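You operate a simulated robot arm through the tools that you are given. There is no shell and no other tool.

Carry out the task below with a simulated two-armed robot. There is one attempt and no reset: what you move stays moved.

Task
Serve the berry jam, open, on the serving board with a teaspoon at the white chair.
Fine: lid on the low table; slide the board along to the chair's end of the table; the plum jam stays sealed. Set down upright: berry jam jar.

Only the result counts: the job must be done as asked and must still hold three seconds after the hand-in. Knocking over, shifting, dropping, spilling or breaking anything else fails it. Lids that push on must go on centred and level and be pressed home; caps that screw on are set level and turned clockwise until they are tight.

Robot
Two 7-joint arms with two-finger parallel grippers on one trunk, on a base that drives. Base frame: it is fixed to the floor where the robot stands at the start and does not move with it; the origin is under the middle of the robot, x ahead of it, y to its left, z up. Units: m, degrees, N and s.
The left shoulder is at the start at [0.061, 0.197, 0.754], the right one opposite. With the tool pointing down near the work surface each hand reaches from about 0.28 to 0.72 m from the robot's upright axis, wherever it stands, measured 20 degrees to its own side. Places, roughly: berry jam jar [1.25, -2.75, 0.5]; low white table top [1.3, -2.8, 0.4]; plum jam jar [1.5, -3, 0.5]; serving board [1.25, -2.75, 0.5]; teaspoon [1.25, -2.75, 0.5]. Payload 1.57 kg a hand.
The tool frame of a hand sits at the grasp point between the pads (the TCP): z along the fingers, y along the line on which they close. The tips reach 0.03 m beyond it. Largest opening 0.11 m; finger width 0.024, thickness 0.012; the body of the gripper, 0.048 by 0.112 m, starts 0.078 m behind the TCP.
Orientation is that of the tool frame in the base frame, as a unit quaternion [x, y, z, w]. With the fingers straight down and closing along the base's y, the tool's x points along the base's -x, its y along +y and its z along -z.

Tools
- The arms move only by the tool step_arm. It takes "left_rows", "right_rows" or both (then of equal length, played together; a hand with none holds still); each is a list that holds one entry, the list of rows, each a list of 6 numbers: the shift along the base's x, y, z in mm, then the turn, a rotation vector about the base's x, y, z in rad. In form: [[[tx, ty, tz, wx, wy, wz], ...]]. A call has 1 to 20 rows; each row is the pose to reach, as a shift and turn from the pose commanded when the call began. "left_claw" and "right_claw" are, for a hand that has rows, the opening, from 0 (shut) to 1 (fully open), set as the call begins (left out, the last holds). Each row takes 0.2 s and may step no farther than 0.05 m and 8.6 degrees from the row before; otherwise, or with a gripper value out of range, the whole call is refused. A pose out of reach is approached as far as the arm can. The call stops where the force on the tool passes 90 N (or 10 N more than at its start, if that is more) or the arm is blocked; 0.2 s more then pass. Each finger travels about 0.072 m/s and halts on what it meets, pressing with about 27 N; the grip force reading is that of the motor and also rises with nothing between the fingers. The clock runs only during rows and for 0.2 s after the last one: add rows that repeat a pose to give the fingers time. The reply holds the time, the measured pose of the TCP, the force on the tool along the base axes, the opening and the grip force, in the units named above and with some noise, with the torque about the TCP (base axes, N m) and any sound that the robot's microphone picked up.
- Cameras (640 x 400 px; columns grow to the right, rows downward): "scene" is now at [0.1194, 0.0029, 1.3546]; the picture's right is [0.05, -1.00, -0.00], its down [-0.61, -0.03, -0.80] and it looks along [0.79, 0.04, -0.61] (base axes); focal length 247 px, centre (320, 200). "left" rides on the left gripper at [0.07, -0.016, -0.141] in its tool frame; the picture's right is [0.23, 0.97, 0.00], its down [-0.85, 0.20, -0.48] and it looks along [-0.47, 0.11, 0.88] (tool axes); focal length 222 px, centre (320, 200). "right" rides on the right gripper at [0.07, 0.016, -0.141] in its tool frame; the picture's right is [-0.23, 0.97, 0.00], its down [-0.85, -0.20, -0.48] and it looks along [-0.47, -0.11, 0.88] (tool axes); focal length 222 px, centre (320, 200). There is no depth. A picture from a camera that has moved, and an enlarged one, comes with that camera's place and axes in the base frame and with its lens.
- capture(camera): a new picture of that camera. The clock stands still meanwhile.
- move_column(by): slides the trunk up (or, below 0, down) by that many m; the arms and the scene camera ride with it, the base frame stays. It gives what a move gives, with no picture.
- drive_base(legs): drives the robot by 1 to 6 legs, each [ahead, left, turn to the left] in m, m and degrees, along the robot's own axes; the way and the turn of a leg run together, so that a leg with both is an arc; at most 1.5 m and 180 degrees a leg. The arms and the cameras ride along, it lands a little off, and it stops where it bumps. It gives what a move gives.
- turn_head(pan, tilt): turns the head with the scene camera to pan (to the left, within 86 degrees either way) and tilt (down, from -29 to 69), counted from straight ahead of the robot. It gives what a move gives.
- inspect(camera, box): a new picture of the part [left, top, right, bottom] of that camera's present view, enlarged. The clock stands still meanwhile.
- close_job(): hands the job in; it is judged then, once.

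Nothing tells you exact positions but the pictures and the camera data. Unless the task says otherwise, let go and move clear before handing in.

The tools are called after ">>>" as name(argument=value, ...) on one line, values as JSON. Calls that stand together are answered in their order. step_arm: Moves the arms, as the interface text tells. Its arguments: {"type":"object","properties":{"left_rows":{"type":"array","items":{"type":"array","items":{"type":"array","items":{"type":"number"}}}},"left_claw":{"type":"number"},"right_rows":{"type":"array","items":{"type":"array","items":{"type":"array","items":{"type":"number"}}}},"right_claw":{"type":"number"}},"required":[]} The other tools are called the same way: move_column (by) slides the trunk up or down; drive_base (legs) drives the base; turn_head (pan, tilt) turns the head that bears the scene camera; capture (camera) takes a picture; inspect (camera, box) takes an enlarged picture of a part of a camera's view; close_job () hands the job in.

At the start:

```text
time: 0.0
left_tcp_pos: [0.4241, 0.1505, 0.6556]
left_orientation: [0.0, 1.0, 0.0, -0.001]
left_wrist_force: [-0.3, 0.3, 0.4]
left_wrist_torque: [-0.02, -0.03, -0.02]
left_finger_gap: 0.11
left_gripper_force: 0.1
right_tcp_pos: [0.3961, -0.2136, 0.6454]
right_orientation: [0.0, 1.0, 0.0, -0.001]
right_wrist_force: [0.4, 0.0, 0.6]
right_wrist_torque: [-0.03, 0.04, -0.02]
right_finger_gap: 0.1098
right_gripper_force: 0.0
trunk travel left (down, up): [-0.35, 0.64]
robot x, y, heading: [-0.0024, 0.0015, -0.1]
head pan, tilt: [3.0, 37.2]
```

scene: 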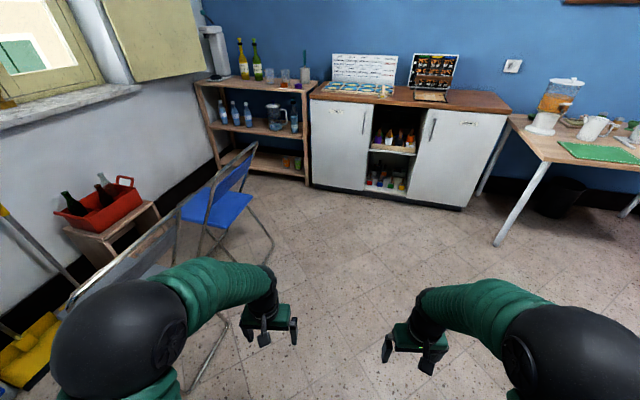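
right: 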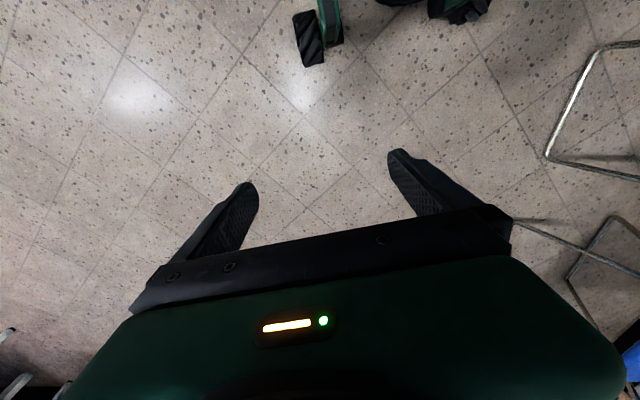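
left: 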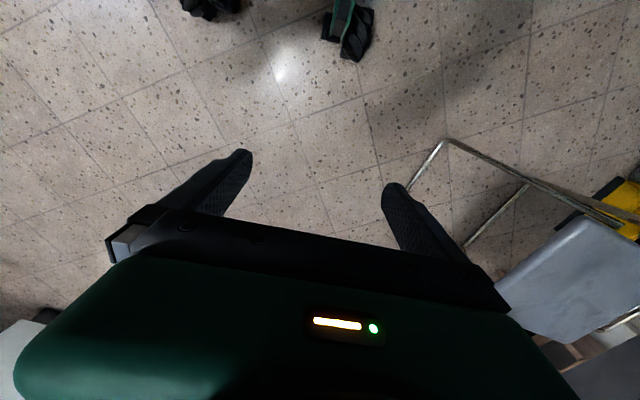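

I see the kitchen side of the room ahead; the low table should be to the right and ahead, about [1.3, -2.8]. I'll turn the head to look that way first.

>>> turn_head(pan=-65, tilt=30)

```text
time: 1.4
left_tcp_pos: [0.4237, 0.1512, 0.6577]
left_orientation: [0.0, 1.0, 0.001, 0.0]
left_wrist_force: [0.0, 0.9, 1.0]
left_wrist_torque: [-0.01, -0.01, 0.0]
left_finger_gap: 0.11
left_gripper_force: 0.0
right_tcp_pos: [0.3953, -0.2122, 0.6463]
right_orientation: [0.0, 1.0, 0.0, 0.0]
right_wrist_force: [-0.4, -1.1, 0.1]
right_wrist_torque: [0.03, -0.01, -0.01]
right_finger_gap: 0.1101
right_gripper_force: 0.1
trunk travel left (down, up): [-0.35, 0.64]
robot x, y, heading: [0.0003, -0.0018, 0.1]
head pan, tilt: [-65.0, 30.0]
```

The head is turned to the right now. I'll take a picture of that side of the room.

>>> capture(camera="scene")

```text
taken
camera scene: at [0.071, -0.0836, 1.3658], right [-0.91, -0.42, 0.0], down [-0.21, 0.45, -0.87], along [0.37, -0.78, -0.5], focal length 247 px, centre (320, 200)
```

scene: 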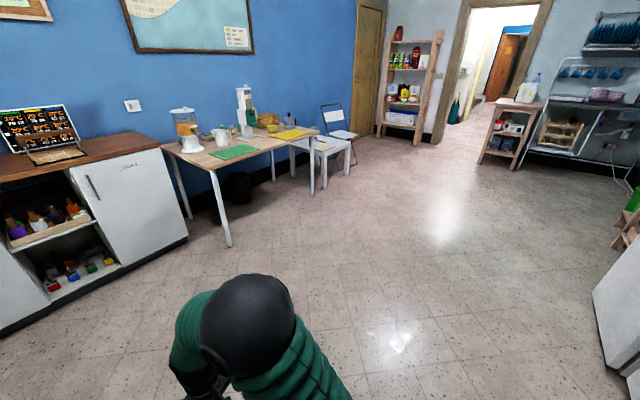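

I see a higher table with a drink dispenser and green mat, and beyond it a low white table with a white folding chair. I'll zoom in.

>>> inspect(camera="scene", box=[160, 70, 400, 220])

>>> inspect(camera="scene", box=[260, 90, 372, 160])

```text
2.67 times, centred on (280, 145) of scene
camera zoom: at [0.071, -0.0836, 1.3658], right [-0.91, -0.42, 0.0], down [-0.21, 0.45, -0.87], along [0.37, -0.78, -0.5], focal length 659 px, centre (427, 347)
```

zoom: 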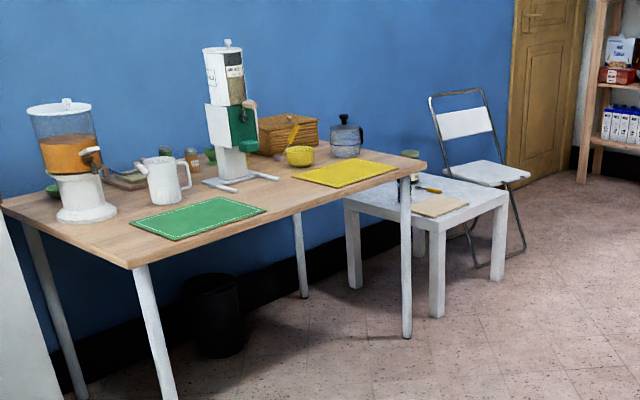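

```text
5.71 times, centred on (316, 125) of scene
camera zoom: at [0.071, -0.0836, 1.3658], right [-0.91, -0.42, 0.0], down [-0.21, 0.45, -0.87], along [0.37, -0.78, -0.5], focal length 1413 px, centre (343, 629)
```

zoom: 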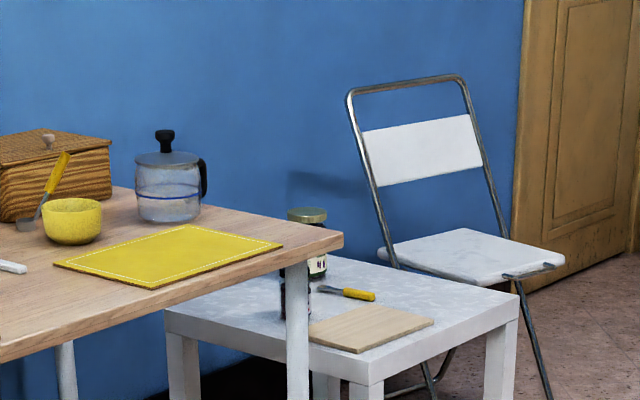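

The low table's top spans roughly x 1.0–1.65, y −2.45 to −3.1, turned by about 12°, with the white chair at its −y end. The open floor lies on its −x side, so I'll strafe there at a safe distance and look again.

>>> drive_base(legs=[[0, -1.4, 0], [0.25, -1.3, 0]])

>>> turn_head(pan=0, tilt=45)

>>> capture(camera="scene")

```text
time: 14.6
left_tcp_pos: [0.6873, -2.5299, 0.6572]
left_orientation: [-0.006, 1.0, 0.0, 0.001]
left_wrist_force: [-0.1, -0.9, 0.9]
left_wrist_torque: [0.02, -0.03, -0.01]
left_finger_gap: 0.1104
left_gripper_force: 0.1
right_tcp_pos: [0.6617, -2.8937, 0.6445]
right_orientation: [-0.006, 1.0, 0.0, 0.0]
right_wrist_force: [-0.1, -0.7, 0.5]
right_wrist_torque: [0.05, 0.0, -0.04]
right_finger_gap: 0.11
right_gripper_force: 0.1
trunk travel left (down, up): [-0.35, 0.64]
robot x, y, heading: [0.2642, -2.6856, 0.8]
head pan, tilt: [-65.0, 30.0]
```

```text
time: 15.9
left_tcp_pos: [0.6851, -2.5283, 0.6572]
left_orientation: [-0.005, 1.0, 0.0, 0.001]
left_wrist_force: [0.5, -0.1, 0.6]
left_wrist_torque: [0.0, 0.0, -0.03]
left_finger_gap: 0.1103
left_gripper_force: 0.1
right_tcp_pos: [0.6641, -2.8946, 0.6464]
right_orientation: [-0.006, 1.0, 0.0, 0.001]
right_wrist_force: [0.2, -0.4, -0.1]
right_wrist_torque: [0.02, -0.01, 0.01]
right_finger_gap: 0.1099
right_gripper_force: 0.0
trunk travel left (down, up): [-0.35, 0.64]
robot x, y, heading: [0.2643, -2.6854, 0.8]
head pan, tilt: [0.0, 45.0]
```

```text
taken
camera scene: at [0.3794, -2.6859, 1.3431], right [0.01, -1.0, 0.0], down [-0.71, -0.01, -0.71], along [0.71, 0.01, -0.71], focal length 247 px, centre (320, 200)
```

scene: 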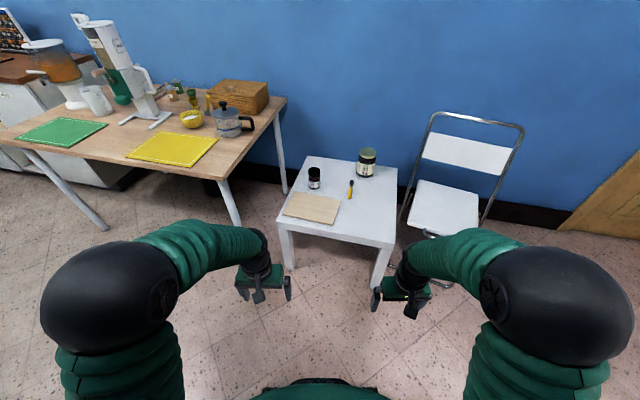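

I can now see the low table: serving board at the near-left corner, a small dark jar behind it, a teaspoon with a yellow handle, a larger jar at the back right, and the white chair at the right-hand end. I'll zoom in for details.

>>> inspect(camera="scene", box=[264, 140, 424, 240])

>>> inspect(camera="scene", box=[290, 140, 386, 200])

>>> inspect(camera="scene", box=[260, 100, 540, 275])

```text
4.00 times, centred on (344, 190) of scene
camera zoom: at [0.3794, -2.6859, 1.3431], right [0.01, -1.0, 0.0], down [-0.71, -0.01, -0.71], along [0.71, 0.01, -0.71], focal length 989 px, centre (224, 240)
```

zoom: 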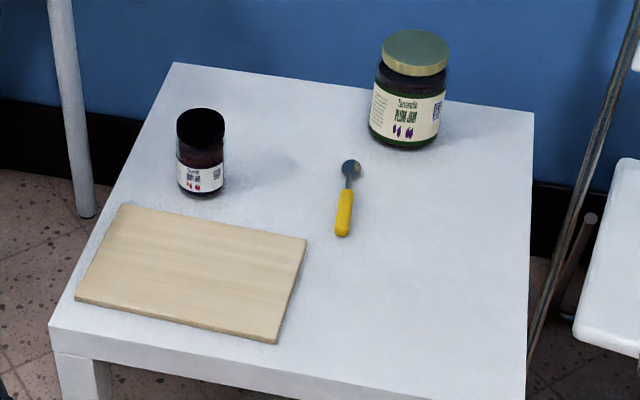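

```text
6.67 times, centred on (338, 170) of scene
camera zoom: at [0.3794, -2.6859, 1.3431], right [0.01, -1.0, 0.0], down [-0.71, -0.01, -0.71], along [0.71, 0.01, -0.71], focal length 1648 px, centre (200, 400)
```

zoom: 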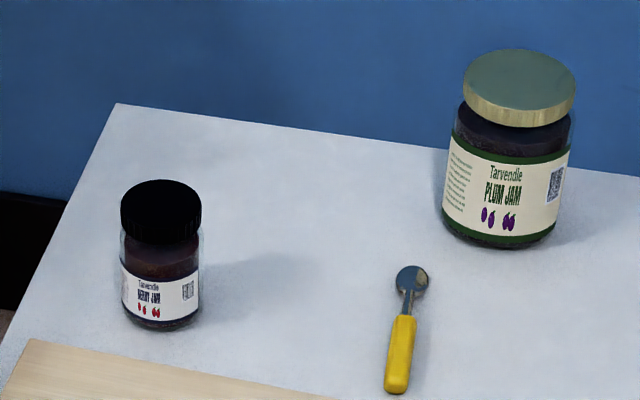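

```text
2.29 times, centred on (400, 188) of scene
camera zoom: at [0.3794, -2.6859, 1.3431], right [0.01, -1.0, 0.0], down [-0.71, -0.01, -0.71], along [0.71, 0.01, -0.71], focal length 565 px, centre (137, 229)
```

zoom: 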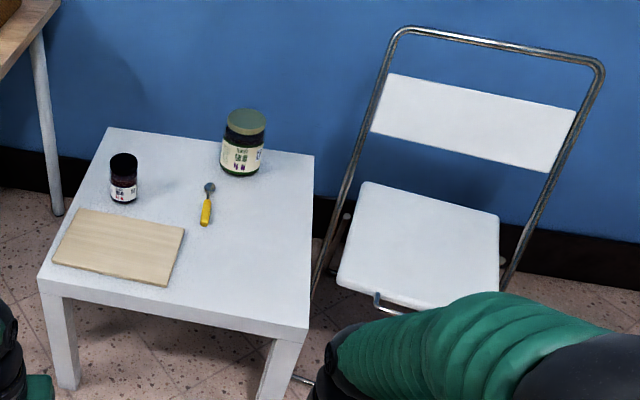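

The berry jam is the small jar with the black lid at about [1.38, −2.64]; the board centre is about [1.21, −2.64], the spoon lies from [1.28, −2.82] to [1.42, −2.85], and the table top is about z 0.45. I'll look down to judge the size of my base before moving closer.

>>> turn_head(pan=0, tilt=69)

>>> capture(camera="scene")

>>> capture(camera="left")

>>> capture(camera="right")

```text
time: 16.8
left_tcp_pos: [0.6866, -2.5293, 0.6578]
left_orientation: [-0.006, 1.0, 0.001, 0.0]
left_wrist_force: [-0.6, -0.3, -0.5]
left_wrist_torque: [0.01, 0.04, -0.02]
left_finger_gap: 0.1102
left_gripper_force: 0.0
right_tcp_pos: [0.6633, -2.8928, 0.6449]
right_orientation: [-0.007, 1.0, 0.0, 0.001]
right_wrist_force: [0.4, -0.7, 0.1]
right_wrist_torque: [-0.04, 0.03, 0.06]
right_finger_gap: 0.1098
right_gripper_force: 0.0
trunk travel left (down, up): [-0.35, 0.64]
robot x, y, heading: [0.2675, -2.6864, 0.7]
head pan, tilt: [0.0, 68.8]
```

```text
taken
camera scene: at [0.354, -2.6862, 1.3144], right [0.01, -1.0, 0.0], down [-0.93, -0.01, -0.36], along [0.36, 0.0, -0.93], focal length 247 px, centre (320, 200)
```

scene: 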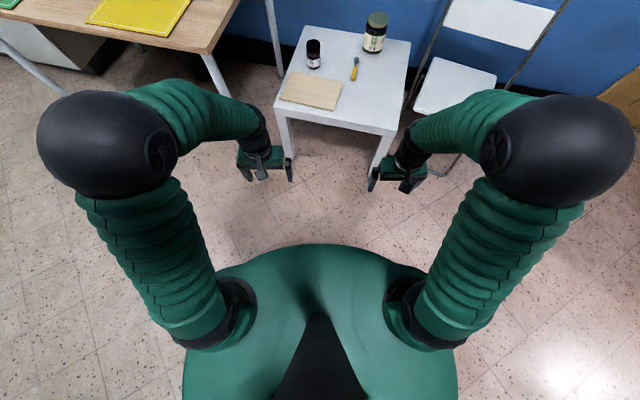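

```text
taken
camera left: at [0.6164, -2.546, 0.7987], right [-0.24, 0.97, 0.0], down [0.85, 0.21, 0.48], along [0.47, 0.11, -0.88], focal length 222 px, centre (320, 200)
```

left: 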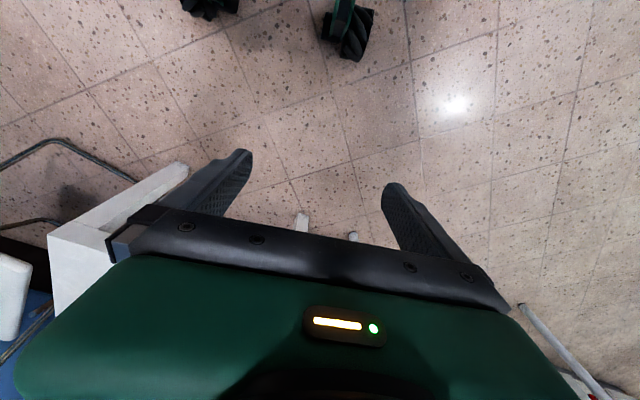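

```text
taken
camera right: at [0.5924, -2.8792, 0.7861], right [0.21, 0.98, 0.0], down [0.86, -0.19, 0.48], along [0.47, -0.1, -0.88], focal length 222 px, centre (320, 200)
```

right: 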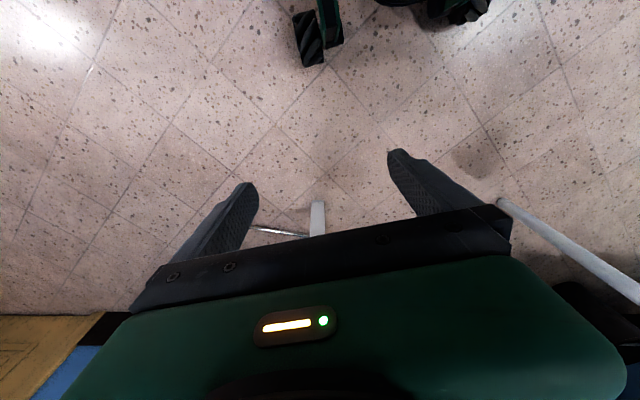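

My base front reaches about 0.28 m ahead of the axis, so I'll stop with the axis about 0.38 m short of the table's near edge and square to the table (heading about −12.5°), slightly toward the chair side to stay clear of the high table.

>>> drive_base(legs=[[0, 0, -13.2], [0.36, 0.065, 0]])

>>> turn_head(pan=0, tilt=60)

>>> capture(camera="scene")

>>> inspect(camera="scene", box=[200, 60, 440, 210])

```text
time: 20.0
left_tcp_pos: [1.0795, -2.6439, 0.6564]
left_orientation: [0.108, 0.994, 0.0, 0.0]
left_wrist_force: [0.5, -0.4, -0.3]
left_wrist_torque: [-0.02, -0.01, -0.01]
left_finger_gap: 0.1099
left_gripper_force: 0.0
right_tcp_pos: [0.9753, -2.9941, 0.6461]
right_orientation: [0.108, 0.994, 0.0, 0.0]
right_wrist_force: [0.4, 0.3, -0.1]
right_wrist_torque: [0.01, 0.01, 0.01]
right_finger_gap: 0.1101
right_gripper_force: 0.1
trunk travel left (down, up): [-0.35, 0.64]
robot x, y, heading: [0.6334, -2.6993, -12.4]
head pan, tilt: [0.0, 68.8]
```

```text
time: 20.7
left_tcp_pos: [1.0782, -2.6432, 0.6588]
left_orientation: [0.108, 0.994, 0.0, 0.001]
left_wrist_force: [-0.7, 0.6, -0.1]
left_wrist_torque: [0.03, 0.02, 0.01]
left_finger_gap: 0.1101
left_gripper_force: 0.1
right_tcp_pos: [0.973, -2.994, 0.645]
right_orientation: [0.108, 0.994, 0.001, 0.001]
right_wrist_force: [0.2, -0.2, -0.1]
right_wrist_torque: [0.01, 0.02, 0.0]
right_finger_gap: 0.1102
right_gripper_force: 0.1
trunk travel left (down, up): [-0.35, 0.64]
robot x, y, heading: [0.6344, -2.7004, -12.5]
head pan, tilt: [0.0, 60.0]
```

```text
taken
camera scene: at [0.7307, -2.7233, 1.3237], right [-0.21, -0.98, 0.0], down [-0.85, 0.19, -0.5], along [0.49, -0.11, -0.87], focal length 247 px, centre (320, 200)
```

scene: 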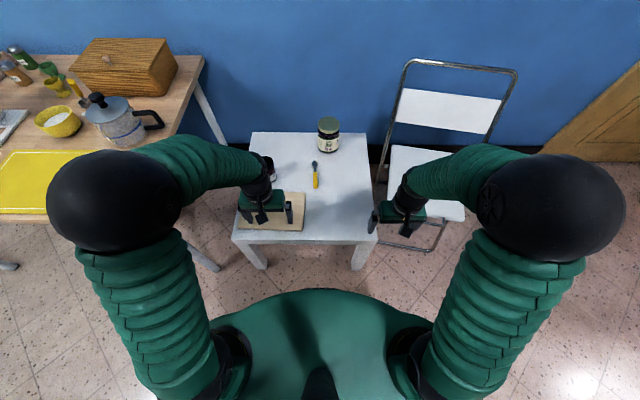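

```text
2.67 times, centred on (320, 135) of scene
camera zoom: at [0.7307, -2.7233, 1.3237], right [-0.21, -0.98, 0.0], down [-0.85, 0.19, -0.5], along [0.49, -0.11, -0.87], focal length 659 px, centre (320, 373)
```

zoom: 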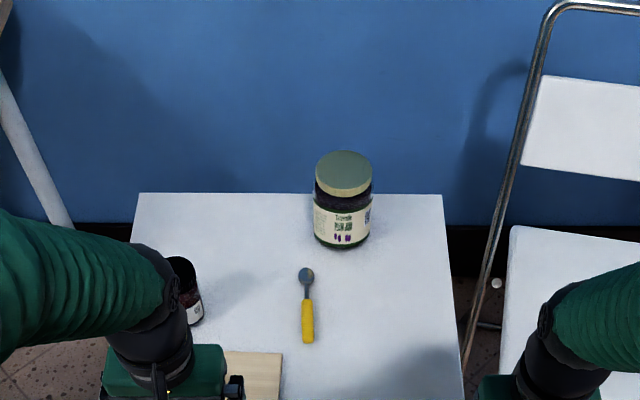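

I'm now square to the table, with its near edge about 0.43 m ahead of my axis and the plum jar, spoon and chair all where I expected. I'll go 7 cm closer so the berry jar is within reach, then re-check.

>>> drive_base(legs=[[0.07, 0.0, 0]])

>>> step_arm(left_rows=[[[-6, 40, 30, 0, 0, 0], [0, 80, 50, 0, 0, 0], [0, 80, 50, 0, 0, 0]]], right_rows=[[[-30, -20, 20, 0, 0, 0], [-60, -40, 20, 0, 0, 0], [-60, -40, 20, 0, 0, 0]]])

>>> capture(camera="scene")

>>> inspect(camera="scene", box=[200, 90, 440, 240])

>>> capture(camera="left")

```text
time: 21.7
left_tcp_pos: [1.1479, -2.659, 0.658]
left_orientation: [0.107, 0.994, 0.0, 0.0]
left_wrist_force: [0.0, 0.6, 1.2]
left_wrist_torque: [0.02, 0.02, 0.03]
left_finger_gap: 0.1102
left_gripper_force: 0.1
right_tcp_pos: [1.0427, -3.0085, 0.6456]
right_orientation: [0.109, 0.994, 0.0, 0.001]
right_wrist_force: [0.9, 0.1, -0.4]
right_wrist_torque: [-0.01, 0.03, -0.03]
right_finger_gap: 0.11
right_gripper_force: 0.0
trunk travel left (down, up): [-0.35, 0.64]
robot x, y, heading: [0.703, -2.714, -12.2]
head pan, tilt: [0.0, 60.0]
```

```text
refused: row 1 steps farther than a row can; nothing moved
```

```text
taken
camera scene: at [0.8011, -2.7387, 1.3235], right [-0.21, -0.98, 0.0], down [-0.85, 0.19, -0.5], along [0.49, -0.11, -0.87], focal length 247 px, centre (320, 200)
```

scene: 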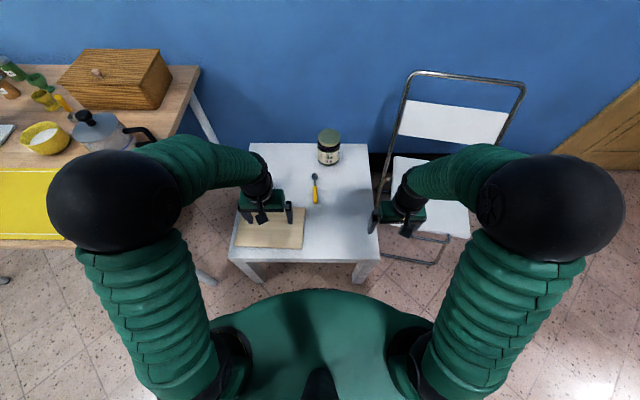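

```text
2.67 times, centred on (320, 165) of scene
camera zoom: at [0.8011, -2.7387, 1.3235], right [-0.21, -0.98, 0.0], down [-0.85, 0.19, -0.5], along [0.49, -0.11, -0.87], focal length 659 px, centre (320, 293)
```

zoom: 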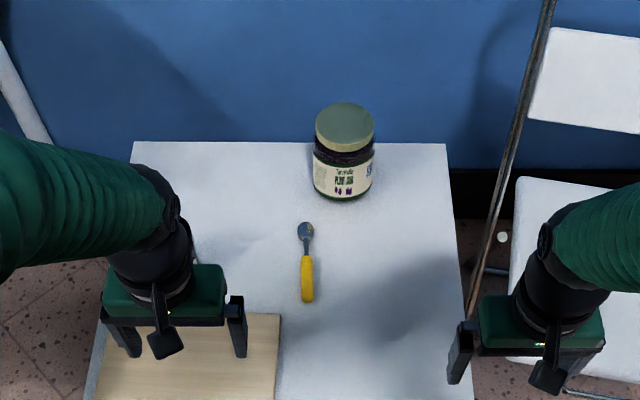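

```text
taken
camera left: at [1.0762, -2.659, 0.7983], right [-0.01, 1.0, 0.0], down [0.88, 0.01, 0.48], along [0.48, 0.01, -0.88], focal length 222 px, centre (320, 200)
```

left: 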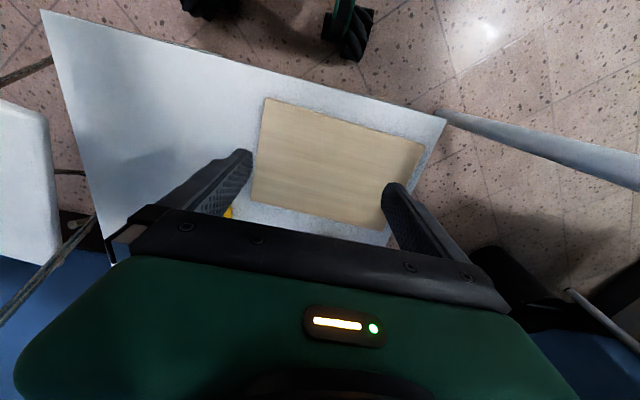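

The board's left end is at about [1.24, −2.52] and points toward the chair; the strip along the front of the table is free for sliding it. I'll turn the left hand so its two fingers line up with that end of the board, moving in the air first.

>>> step_arm(left_rows=[[[8.5, 14, 5, 0, 0, -0.1353], [17, 28, 10, 0, 0, -0.2705], [25.5, 42, 15, 0, 0, -0.4058], [34, 56, 20, 0, 0, -0.541], [42.5, 70, 20, 0, 0, -0.6763], [51, 84, 20, 0, 0, -0.8115], [59.5, 98, 20, 0, 0, -0.9468], [68, 112, 20, 0, 0, -1.082], [76.5, 126, 20, 0, 0, -1.2173], [85, 140, 20, 0, 0, -1.3525], [93.5, 154, 20, 0, 0, -1.4878], [102, 168, 20, 0, 0, -1.623], [102, 168, 20, 0, 0, -1.623]]], left_claw=0.73)

>>> capture(camera="left")

>>> capture(camera="scene")

```text
time: 24.5
left_tcp_pos: [1.2477, -2.4896, 0.678]
left_orientation: [0.796, 0.605, -0.002, 0.001]
left_wrist_force: [-0.1, -0.5, 0.2]
left_wrist_torque: [0.01, 0.05, 0.0]
left_finger_gap: 0.0804
left_gripper_force: 0.1
right_tcp_pos: [1.0418, -3.0082, 0.6455]
right_orientation: [0.108, 0.994, 0.0, 0.001]
right_wrist_force: [0.1, 0.2, -0.7]
right_wrist_torque: [-0.01, 0.01, 0.01]
right_finger_gap: 0.11
right_gripper_force: 0.1
trunk travel left (down, up): [-0.35, 0.64]
robot x, y, heading: [0.705, -2.7127, -12.1]
head pan, tilt: [0.0, 60.0]
```

```text
taken
camera left: at [1.2509, -2.4165, 0.8193], right [1.0, -0.04, 0.0], down [-0.03, -0.88, 0.48], along [-0.02, -0.48, -0.88], focal length 222 px, centre (320, 200)
```

left: 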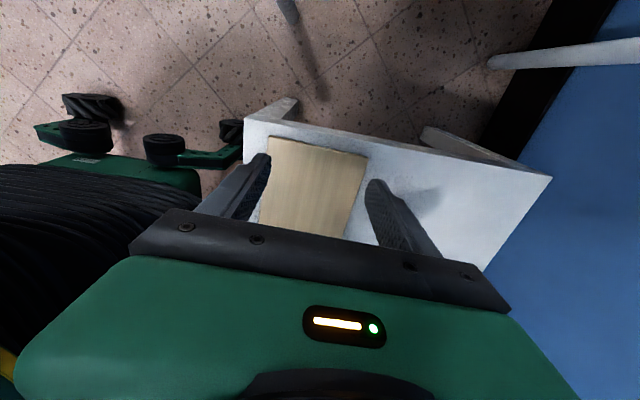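

```text
taken
camera scene: at [0.7993, -2.7374, 1.3237], right [-0.21, -0.98, 0.0], down [-0.85, 0.19, -0.5], along [0.49, -0.11, -0.87], focal length 247 px, centre (320, 200)
```

scene: 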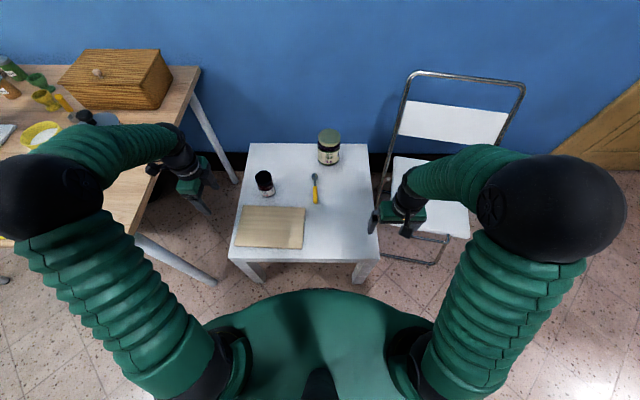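

The left arm would have to reach down over the high table to push from that end, which is too risky. I'll bring the left hand back and up out of the way, shift the base about 13 cm left, and push with the right hand instead.

>>> step_arm(left_rows=[[[-16, -1, 14, 0, 0, 0.1353], [-32, -2, 29, 0, 0, 0.2705], [-48, -3, 43, 0, 0, 0.4058], [-64, -5, 57, 0, 0, 0.541], [-80, -6, 72, 0, 0, 0.6763], [-96, -7, 86, 0, 0, 0.8115], [-112, -8, 100, 0, 0, 0.9468], [-128, -9, 115, 0, 0, 1.082], [-144, -11, 129, 0, 0, 1.2173], [-160, -12, 143, 0, 0, 1.3525], [-176, -13, 158, 0, 0, 1.4878], [-192, -14, 172, 0, 0, 1.623], [-192, -14, 172, 0, 0, 1.623]]])

>>> capture(camera="scene")

```text
time: 27.3
left_tcp_pos: [1.0572, -2.5038, 0.8507]
left_orientation: [0.107, 0.994, 0.0, 0.001]
left_wrist_force: [0.7, -0.4, 0.7]
left_wrist_torque: [-0.03, -0.04, 0.04]
left_finger_gap: 0.0803
left_gripper_force: 0.1
right_tcp_pos: [1.042, -3.0082, 0.6458]
right_orientation: [0.107, 0.994, -0.001, 0.001]
right_wrist_force: [-0.5, 0.1, 0.1]
right_wrist_torque: [0.05, -0.01, 0.01]
right_finger_gap: 0.1104
right_gripper_force: 0.0
trunk travel left (down, up): [-0.35, 0.64]
robot x, y, heading: [0.7009, -2.7174, -12.2]
head pan, tilt: [0.0, 60.0]
```

```text
taken
camera scene: at [0.7988, -2.7379, 1.3237], right [-0.21, -0.98, 0.0], down [-0.85, 0.19, -0.5], along [0.49, -0.11, -0.87], focal length 247 px, centre (320, 200)
```

scene: 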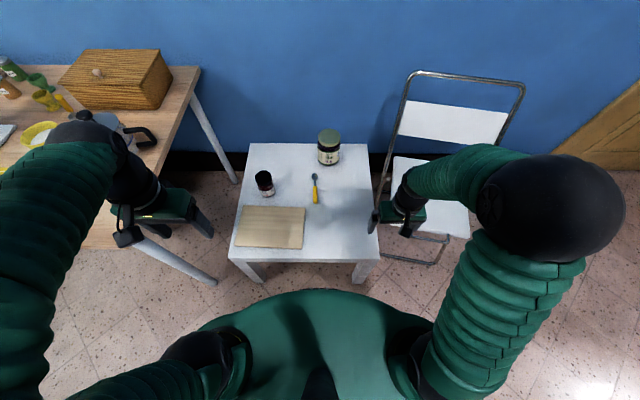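

The left hand is now up and clear, and the full table top is visible. I'll strafe 13 cm to the left, which keeps the base clear of both tables' legs.

>>> drive_base(legs=[[0, 0.13, 0]])

>>> capture(camera="scene")

>>> inspect(camera="scene", box=[260, 120, 452, 240])

```text
time: 28.6
left_tcp_pos: [1.0851, -2.3781, 0.8502]
left_orientation: [0.107, 0.994, 0.001, 0.002]
left_wrist_force: [-0.2, 1.0, 0.1]
left_wrist_torque: [-0.03, -0.03, 0.0]
left_finger_gap: 0.0802
left_gripper_force: 0.1
right_tcp_pos: [1.0696, -2.8819, 0.6458]
right_orientation: [0.107, 0.994, 0.0, 0.002]
right_wrist_force: [0.0, 0.4, -0.6]
right_wrist_torque: [0.02, 0.0, 0.0]
right_finger_gap: 0.11
right_gripper_force: 0.0
trunk travel left (down, up): [-0.35, 0.64]
robot x, y, heading: [0.7306, -2.5894, -12.3]
head pan, tilt: [0.0, 60.0]
```

```text
taken
camera scene: at [0.825, -2.6159, 1.3237], right [-0.21, -0.98, 0.0], down [-0.85, 0.19, -0.5], along [0.49, -0.1, -0.87], focal length 247 px, centre (320, 200)
```

scene: 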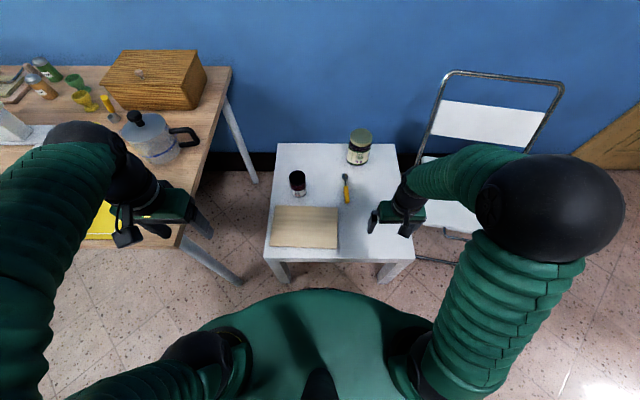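

```text
3.33 times, centred on (356, 180) of scene
camera zoom: at [0.825, -2.6159, 1.3237], right [-0.21, -0.98, 0.0], down [-0.85, 0.19, -0.5], along [0.49, -0.1, -0.87], focal length 824 px, centre (200, 267)
```

zoom: 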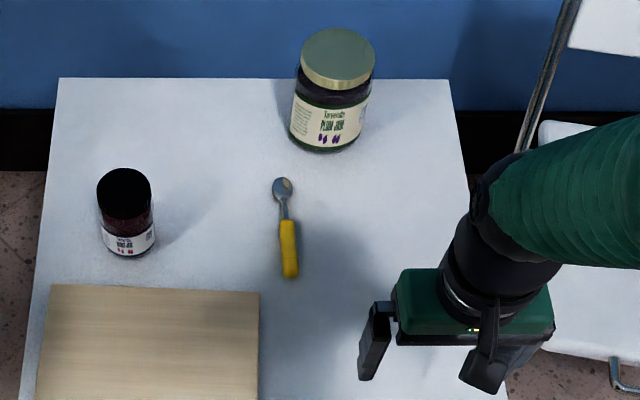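

The base has shifted left as intended; the board is now centred ahead of me and the right hand can cross to its left end. I'll swing the right hand over there, turned so that the fingers line up along the board's end, still in the air.

>>> step_arm(right_rows=[[[15, 32.6, 0, 0, 0, 0.127], [30, 65.2, 0, 0, 0, 0.254], [45, 97.7, 0, 0, 0, 0.381], [60, 130.3, 0, 0, 0, 0.508], [75.2, 162.9, 0, 0, 0, 0.635], [90.2, 195.5, 0, 0, 0, 0.762], [105.2, 228, 0, 0, 0, 0.889], [120.3, 260.6, 0, 0, 0, 1.016], [135.3, 293.2, 0, 0, 0, 1.143], [150.3, 325.8, 0, 0, 0, 1.27], [165.4, 358.3, 0, 0, 0, 1.397], [180.4, 390.9, 0, 0, 0, 1.524], [180.4, 390.9, 0, 0, 0, 1.524]]], right_claw=0.73)

>>> capture(camera="scene")

>>> capture(camera="left")

>>> capture(camera="right")

```text
time: 31.6
left_tcp_pos: [1.0848, -2.3757, 0.8476]
left_orientation: [0.107, 0.994, -0.001, 0.001]
left_wrist_force: [0.4, -0.1, 0.0]
left_wrist_torque: [0.03, 0.01, 0.03]
left_finger_gap: 0.0804
left_gripper_force: 0.0
right_tcp_pos: [1.278, -2.5305, 0.6546]
right_orientation: [-0.574, 0.819, 0.0, 0.01]
right_wrist_force: [0.1, 0.1, -0.6]
right_wrist_torque: [0.02, 0.0, -0.01]
right_finger_gap: 0.0803
right_gripper_force: 0.2
trunk travel left (down, up): [-0.35, 0.64]
robot x, y, heading: [0.7308, -2.5897, -12.2]
head pan, tilt: [0.0, 60.0]
stopped in row 13 (right hand): the arm was blocked; the commanded pose is now the measured one
```

```text
taken
camera scene: at [0.8275, -2.6096, 1.3212], right [-0.21, -0.98, 0.0], down [-0.85, 0.18, -0.5], along [0.49, -0.11, -0.87], focal length 247 px, centre (320, 200)
```

scene: 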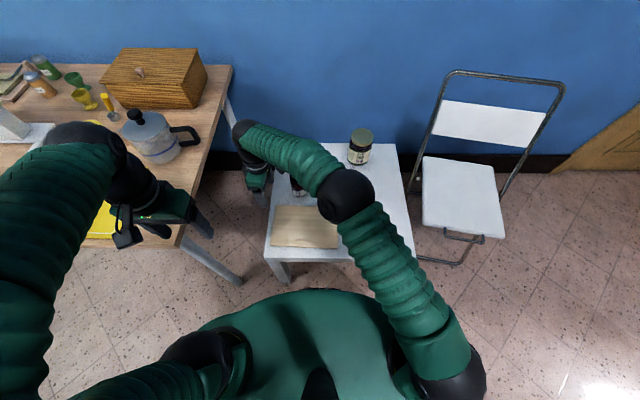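

```text
taken
camera left: at [1.0121, -2.3755, 0.9886], right [-0.01, 1.0, 0.0], down [0.88, 0.01, 0.48], along [0.48, 0.0, -0.88], focal length 222 px, centre (320, 200)
```

left: 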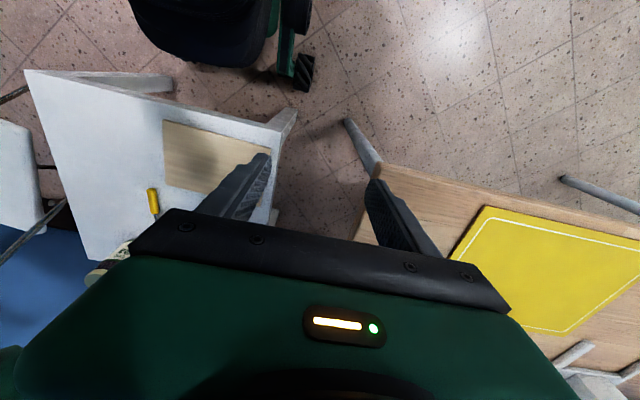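

```text
taken
camera right: at [1.2352, -2.5929, 0.7937], right [-0.84, 0.54, -0.01], down [0.47, 0.73, 0.5], along [0.28, 0.41, -0.87], focal length 222 px, centre (320, 200)
```

right: 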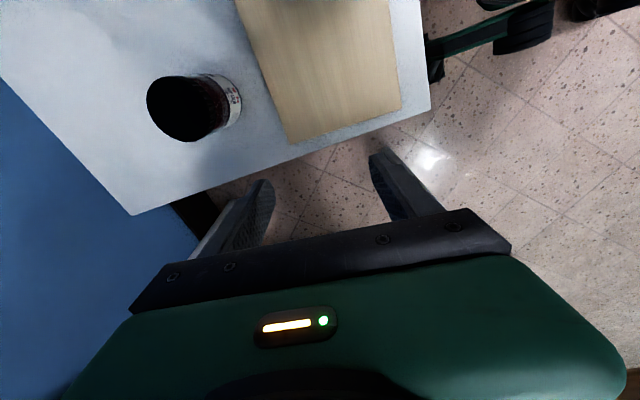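

The right arm is stretched to its limit there and cannot get fully past the board's end, so crossing over does not work. I'll bring it back, then stand further toward the chair so the left hand can do the push with its elbow clear of the high table.

>>> step_arm(right_rows=[[[-17.4, -29.3, 2, 0, 0, -0.12], [-34.7, -58.6, 4, 0, 0, -0.24], [-52.1, -87.9, 6, 0, 0, -0.36], [-69.5, -117.1, 8, 0, 0, -0.479], [-86.8, -146.4, 10, 0, 0, -0.599], [-104.2, -175.7, 12, 0, 0, -0.719], [-121.6, -205, 14, 0, 0, -0.839], [-138.9, -234.3, 16, 0, 0, -0.959], [-156.3, -263.6, 18, 0, 0, -1.079], [-173.7, -292.8, 20, 0, 0, -1.198], [-191, -322.1, 22, 0, 0, -1.318], [-208.4, -351.4, 25, 0, 0, -1.438], [-208.4, -351.4, 25, 0, 0, -1.438]]])

>>> capture(camera="scene")

```text
time: 34.4
left_tcp_pos: [1.0845, -2.3764, 0.8507]
left_orientation: [0.107, 0.994, -0.001, 0.002]
left_wrist_force: [-0.5, 1.0, -1.1]
left_wrist_torque: [-0.03, 0.01, 0.03]
left_finger_gap: 0.0804
left_gripper_force: 0.0
right_tcp_pos: [1.0657, -2.8783, 0.6792]
right_orientation: [0.103, 0.995, -0.005, 0.006]
right_wrist_force: [0.0, 0.9, 0.4]
right_wrist_torque: [0.0, 0.03, 0.0]
right_finger_gap: 0.0802
right_gripper_force: 0.1
trunk travel left (down, up): [-0.35, 0.64]
robot x, y, heading: [0.735, -2.588, -12.0]
head pan, tilt: [0.0, 60.0]
```

```text
taken
camera scene: at [0.8263, -2.6109, 1.3237], right [-0.21, -0.98, 0.0], down [-0.85, 0.18, -0.5], along [0.49, -0.11, -0.87], focal length 247 px, centre (320, 200)
```

scene: 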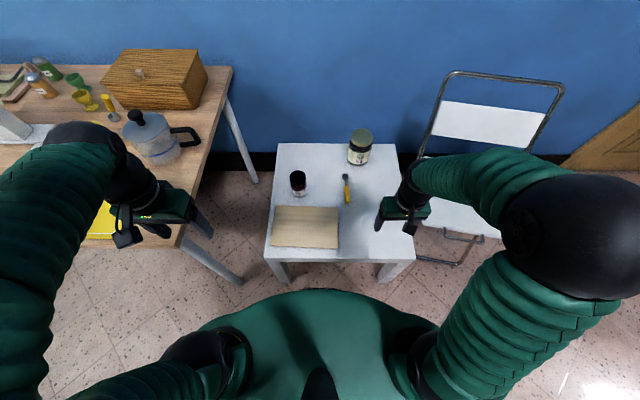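

Both hands are back in safe poses. Now I'll strafe 25 cm right toward the chair side, keeping the same distance from the table.

>>> drive_base(legs=[[0, -0.25, -0.3]])

>>> capture(camera="scene")

>>> inspect(camera="scene", box=[190, 120, 382, 240])

```text
time: 36.2
left_tcp_pos: [1.0316, -2.6184, 0.8493]
left_orientation: [0.109, 0.994, -0.002, 0.002]
left_wrist_force: [-0.3, 1.0, -1.4]
left_wrist_torque: [0.03, 0.01, -0.02]
left_finger_gap: 0.0803
left_gripper_force: 0.1
right_tcp_pos: [1.0114, -3.1205, 0.6806]
right_orientation: [0.104, 0.995, -0.009, 0.005]
right_wrist_force: [-0.4, 0.1, 0.6]
right_wrist_torque: [-0.02, 0.01, 0.0]
right_finger_gap: 0.0804
right_gripper_force: 0.1
trunk travel left (down, up): [-0.35, 0.64]
robot x, y, heading: [0.6763, -2.8348, -12.6]
head pan, tilt: [0.0, 60.0]
```

```text
taken
camera scene: at [0.7737, -2.8486, 1.3237], right [-0.22, -0.98, 0.01], down [-0.85, 0.18, -0.5], along [0.49, -0.11, -0.87], focal length 247 px, centre (320, 200)
```

scene: 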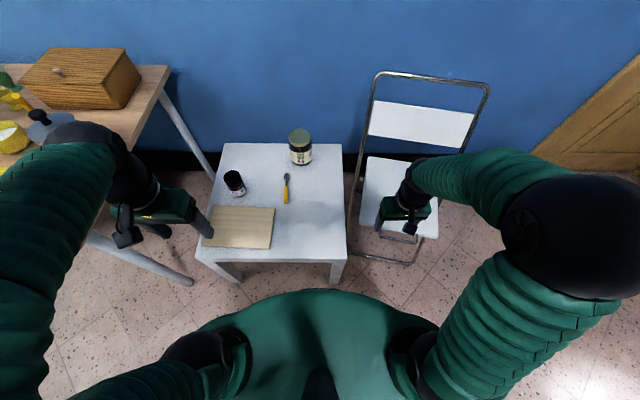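

```text
3.33 times, centred on (286, 180) of scene
camera zoom: at [0.7737, -2.8486, 1.3237], right [-0.22, -0.98, 0.01], down [-0.85, 0.18, -0.5], along [0.49, -0.11, -0.87], focal length 824 px, centre (433, 267)
```

zoom: 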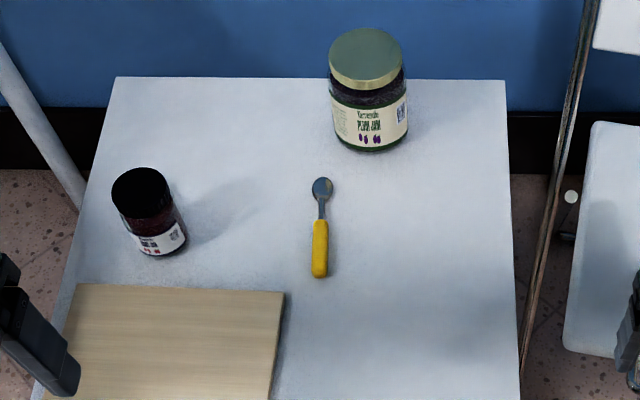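

From here the left arm has room beside the high table. I'll bring the left hand over the left end of the board, turned with the fingers along that edge, still well above the table.

>>> step_arm(left_rows=[[[17, 10, -8, 0, 0, -0.124], [34, 20, -16, 0, 0, -0.248], [51, 30, -24, 0, 0, -0.372], [68, 40, -32, 0, 0, -0.497], [85, 50, -40, 0, 0, -0.621], [102, 60, -50, 0, 0, -0.745], [119, 70, -65, 0, 0, -0.869], [136, 80, -85, 0, 0, -0.993], [153, 91, -105, 0, 0, -1.117], [170, 101, -125, 0, 0, -1.242], [187, 111, -145, 0, 0, -1.366], [204, 121, -168, 0, 0, -1.49], [220, 131, -189, 0, 0, -1.614], [220, 131, -189, 0, 0, -1.614]]], left_claw=0.73)

>>> capture(camera="scene")

>>> capture(camera="left")

```text
time: 39.2
left_tcp_pos: [1.2513, -2.4907, 0.6617]
left_orientation: [0.793, 0.609, -0.002, 0.001]
left_wrist_force: [-0.3, 0.6, -0.4]
left_wrist_torque: [0.02, 0.02, 0.04]
left_finger_gap: 0.0805
left_gripper_force: 0.1
right_tcp_pos: [1.0097, -3.1237, 0.6784]
right_orientation: [0.104, 0.995, -0.006, 0.005]
right_wrist_force: [0.0, -1.0, -0.1]
right_wrist_torque: [0.01, -0.01, 0.0]
right_finger_gap: 0.0801
right_gripper_force: 0.1
trunk travel left (down, up): [-0.35, 0.64]
robot x, y, heading: [0.677, -2.8314, -12.4]
head pan, tilt: [0.0, 60.0]
```

```text
taken
camera scene: at [0.7732, -2.8544, 1.3237], right [-0.22, -0.98, 0.0], down [-0.85, 0.19, -0.5], along [0.49, -0.11, -0.87], focal length 247 px, centre (320, 200)
```

scene: 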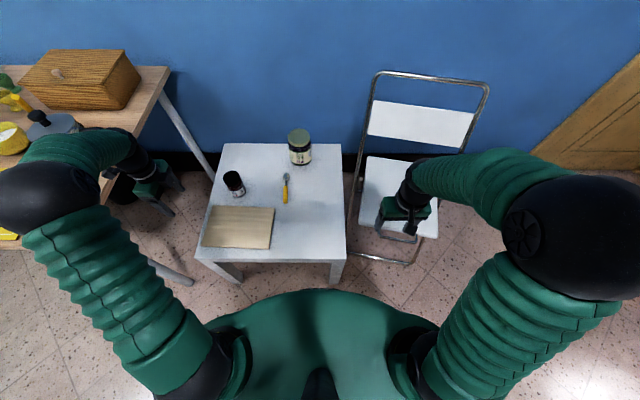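

```text
taken
camera left: at [1.2529, -2.4179, 0.8024], right [1.0, -0.03, 0.0], down [-0.03, -0.88, 0.48], along [-0.02, -0.48, -0.88], focal length 222 px, centre (320, 200)
```

left: 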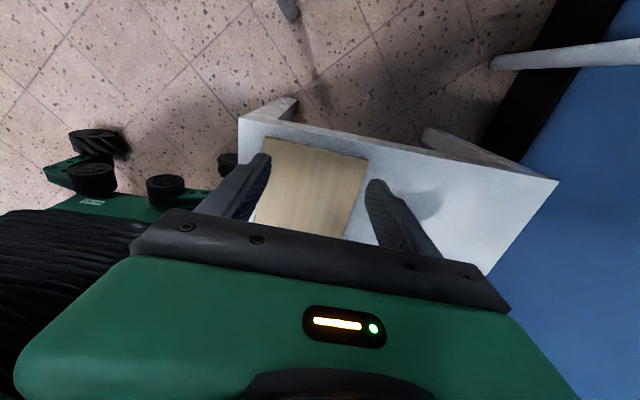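

The left hand is above the board's left end with its arm clear of the high table. To find the exact height, I'll move 6 cm over the board and go down gently toward it to feel for its top.

>>> step_arm(left_rows=[[[-8, -30, 0, 0, 0, 0], [-15.5, -58, -10, 0, 0, 0], [-15.5, -58, -50, 0, 0, 0], [-15.5, -58, -90, 0, 0, 0], [-15.5, -58, -125, 0, 0, 0], [-15.5, -58, -150, 0, 0, 0], [-15.5, -58, -150, 0, 0, 0]]])

>>> capture(camera="left")

>>> capture(camera="scene")

```text
time: 40.8
left_tcp_pos: [1.2342, -2.548, 0.5109]
left_orientation: [0.794, 0.608, -0.002, 0.0]
left_wrist_force: [0.0, -0.1, 0.8]
left_wrist_torque: [0.01, 0.0, -0.01]
left_finger_gap: 0.0805
left_gripper_force: 0.0
right_tcp_pos: [1.01, -3.1234, 0.6797]
right_orientation: [0.103, 0.995, -0.006, 0.005]
right_wrist_force: [-0.4, -0.2, 0.5]
right_wrist_torque: [0.01, 0.04, 0.01]
right_finger_gap: 0.0804
right_gripper_force: 0.2
trunk travel left (down, up): [-0.35, 0.64]
robot x, y, heading: [0.6794, -2.8332, -12.5]
head pan, tilt: [0.0, 60.0]
```

```text
taken
camera left: at [1.2372, -2.4752, 0.6518], right [1.0, -0.03, 0.0], down [-0.03, -0.88, 0.48], along [-0.02, -0.48, -0.88], focal length 222 px, centre (320, 200)
```

left: 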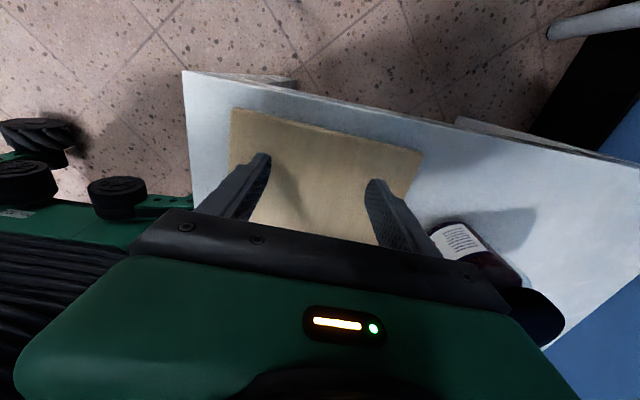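

```text
taken
camera scene: at [0.7735, -2.8546, 1.3237], right [-0.22, -0.98, 0.0], down [-0.85, 0.19, -0.5], along [0.49, -0.11, -0.87], focal length 247 px, centre (320, 200)
```

scene: 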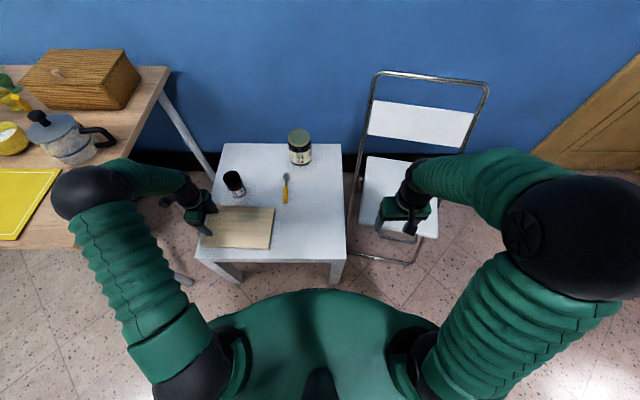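

The left hand hovers about 2 cm above the board with open fingers. Before going lower I'll check closely how the left elbow sits relative to the high table's edge.

>>> inspect(camera="scene", box=[30, 130, 254, 270])

```text
2.86 times, centred on (142, 200) of scene
camera zoom: at [0.7735, -2.8546, 1.3237], right [-0.22, -0.98, 0.0], down [-0.85, 0.19, -0.5], along [0.49, -0.11, -0.87], focal length 706 px, centre (829, 200)
```

zoom: 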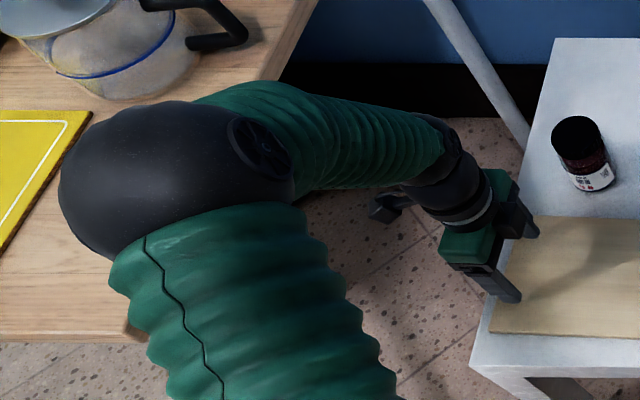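

The elbow is well above (about z 0.96) and inside of the high table's edge; it only looks close because of perspective. I'll now lower the fingers toward the board top in small steps, watching the force.

>>> step_arm(left_rows=[[[0, 0, -6, 0, 0, 0], [0, 0, -10, 0, 0, 0], [0, 0, -10, 0, 0, 0]]])

>>> step_arm(left_rows=[[[0, 0, -3, 0, 0, 0], [0, 0, -3, 0, 0, 0]]])

>>> step_arm(left_rows=[[[0, 0, -3, 0, 0, 0], [0, 0, -3, 0, 0, 0]]])

```text
time: 41.6
left_tcp_pos: [1.2355, -2.5489, 0.5]
left_orientation: [0.793, 0.61, -0.002, 0.002]
left_wrist_force: [0.4, 0.3, -0.1]
left_wrist_torque: [0.0, 0.02, -0.01]
left_finger_gap: 0.0803
left_gripper_force: 0.2
right_tcp_pos: [1.0107, -3.1234, 0.6797]
right_orientation: [0.103, 0.995, -0.006, 0.005]
right_wrist_force: [-0.1, 0.0, 0.0]
right_wrist_torque: [0.01, -0.01, -0.01]
right_finger_gap: 0.0804
right_gripper_force: 0.0
trunk travel left (down, up): [-0.35, 0.64]
robot x, y, heading: [0.6786, -2.8364, -12.3]
head pan, tilt: [0.0, 60.0]
```

```text
time: 42.2
left_tcp_pos: [1.2347, -2.5488, 0.4967]
left_orientation: [0.793, 0.609, -0.003, 0.0]
left_wrist_force: [0.6, 0.3, 0.1]
left_wrist_torque: [-0.02, 0.0, 0.01]
left_finger_gap: 0.0804
left_gripper_force: 0.0
right_tcp_pos: [1.0104, -3.1235, 0.68]
right_orientation: [0.103, 0.995, -0.006, 0.005]
right_wrist_force: [0.2, -0.4, 0.9]
right_wrist_torque: [0.03, -0.02, 0.02]
right_finger_gap: 0.0802
right_gripper_force: 0.1
trunk travel left (down, up): [-0.35, 0.64]
robot x, y, heading: [0.6734, -2.8319, -12.5]
head pan, tilt: [0.0, 60.0]
```

```text
time: 42.8
left_tcp_pos: [1.2344, -2.5489, 0.495]
left_orientation: [0.793, 0.609, -0.002, 0.001]
left_wrist_force: [-0.6, 0.4, 0.5]
left_wrist_torque: [-0.02, -0.01, 0.02]
left_finger_gap: 0.0802
left_gripper_force: 0.0
right_tcp_pos: [1.011, -3.1235, 0.6803]
right_orientation: [0.104, 0.995, -0.005, 0.006]
right_wrist_force: [0.0, -0.1, -0.6]
right_wrist_torque: [0.01, -0.01, 0.01]
right_finger_gap: 0.0802
right_gripper_force: 0.1
trunk travel left (down, up): [-0.35, 0.64]
robot x, y, heading: [0.6742, -2.8343, -12.5]
head pan, tilt: [0.0, 60.0]
```

No contact yet at TCP z 0.495 (tips about 0.465). I'll keep lowering in 3 mm steps.

>>> step_arm(left_rows=[[[0, 0, -3, 0, 0, 0], [0, 0, -3, 0, 0, 0]]])

>>> step_arm(left_rows=[[[0, 0, -2, 0, 0, 0], [0, 0, -2, 0, 0, 0]]])

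```text
time: 43.4
left_tcp_pos: [1.2347, -2.548, 0.4928]
left_orientation: [0.793, 0.61, -0.002, 0.001]
left_wrist_force: [1.2, 0.1, -0.4]
left_wrist_torque: [-0.01, 0.01, -0.01]
left_finger_gap: 0.0805
left_gripper_force: 0.0
right_tcp_pos: [1.0113, -3.1239, 0.6804]
right_orientation: [0.104, 0.995, -0.006, 0.006]
right_wrist_force: [0.5, -0.1, 0.0]
right_wrist_torque: [0.01, 0.01, -0.01]
right_finger_gap: 0.0804
right_gripper_force: 0.1
trunk travel left (down, up): [-0.35, 0.64]
robot x, y, heading: [0.6777, -2.832, -12.6]
head pan, tilt: [0.0, 60.0]
```

```text
time: 44.0
left_tcp_pos: [1.2361, -2.5492, 0.4924]
left_orientation: [0.794, 0.608, -0.002, 0.001]
left_wrist_force: [1.2, -0.2, 12.7]
left_wrist_torque: [0.21, 0.25, -0.11]
left_finger_gap: 0.0796
left_gripper_force: 0.1
right_tcp_pos: [1.0098, -3.1253, 0.6802]
right_orientation: [0.104, 0.995, -0.005, 0.007]
right_wrist_force: [-0.3, 0.4, 1.3]
right_wrist_torque: [-0.02, 0.0, 0.0]
right_finger_gap: 0.0801
right_gripper_force: 0.0
trunk travel left (down, up): [-0.35, 0.64]
robot x, y, heading: [0.6737, -2.8307, -12.6]
head pan, tilt: [0.0, 60.0]
```

The fingers touch the board top at TCP z ≈ 0.492, so the board's top is at z ≈ 0.462 and the table at about 0.45. I'll lift, move out past the board's left end and lower until the tips overlap the board's edge without touching the table.

>>> step_arm(left_rows=[[[0, 0, 15, 0, 0, 0], [8, 29, 18, 0, 0, 0], [16, 60, 18, 0, 0, 0], [16, 60, 5, 0, 0, 0], [16, 60, -4, 0, 0, 0], [16, 60, -4, 0, 0, 0]]])

>>> capture(camera="left")

>>> inspect(camera="scene", box=[160, 150, 320, 250])

```text
time: 45.4
left_tcp_pos: [1.2503, -2.4881, 0.4865]
left_orientation: [0.794, 0.608, -0.002, 0.001]
left_wrist_force: [0.1, -0.2, 0.5]
left_wrist_torque: [0.04, -0.01, -0.01]
left_finger_gap: 0.0805
left_gripper_force: 0.0
right_tcp_pos: [1.0101, -3.123, 0.6801]
right_orientation: [0.104, 0.995, -0.006, 0.006]
right_wrist_force: [0.4, -0.6, 0.0]
right_wrist_torque: [-0.02, 0.0, 0.01]
right_finger_gap: 0.0803
right_gripper_force: 0.0
trunk travel left (down, up): [-0.35, 0.64]
robot x, y, heading: [0.6784, -2.833, -12.4]
head pan, tilt: [0.0, 60.0]
```

```text
taken
camera left: at [1.2535, -2.4152, 0.6273], right [1.0, -0.03, 0.0], down [-0.03, -0.88, 0.48], along [-0.02, -0.48, -0.88], focal length 222 px, centre (320, 200)
```

left: 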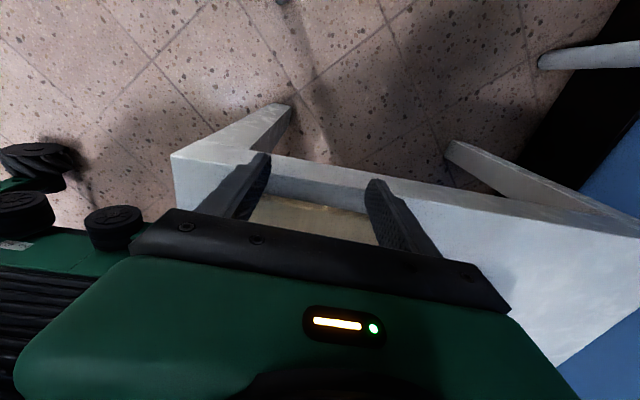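

```text
4.00 times, centred on (240, 200) of scene
camera zoom: at [0.7737, -2.8543, 1.3237], right [-0.22, -0.98, 0.0], down [-0.85, 0.19, -0.5], along [0.49, -0.11, -0.87], focal length 989 px, centre (640, 200)
```

zoom: 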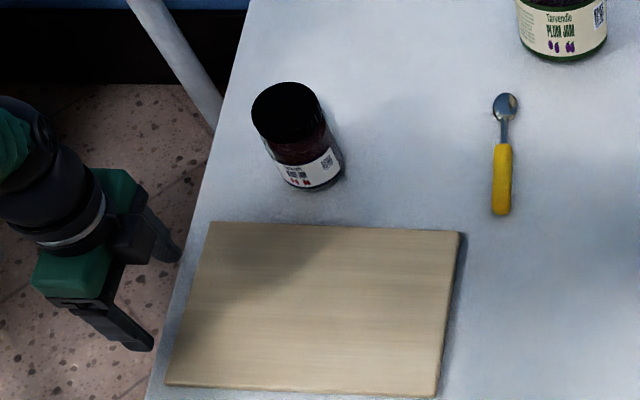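

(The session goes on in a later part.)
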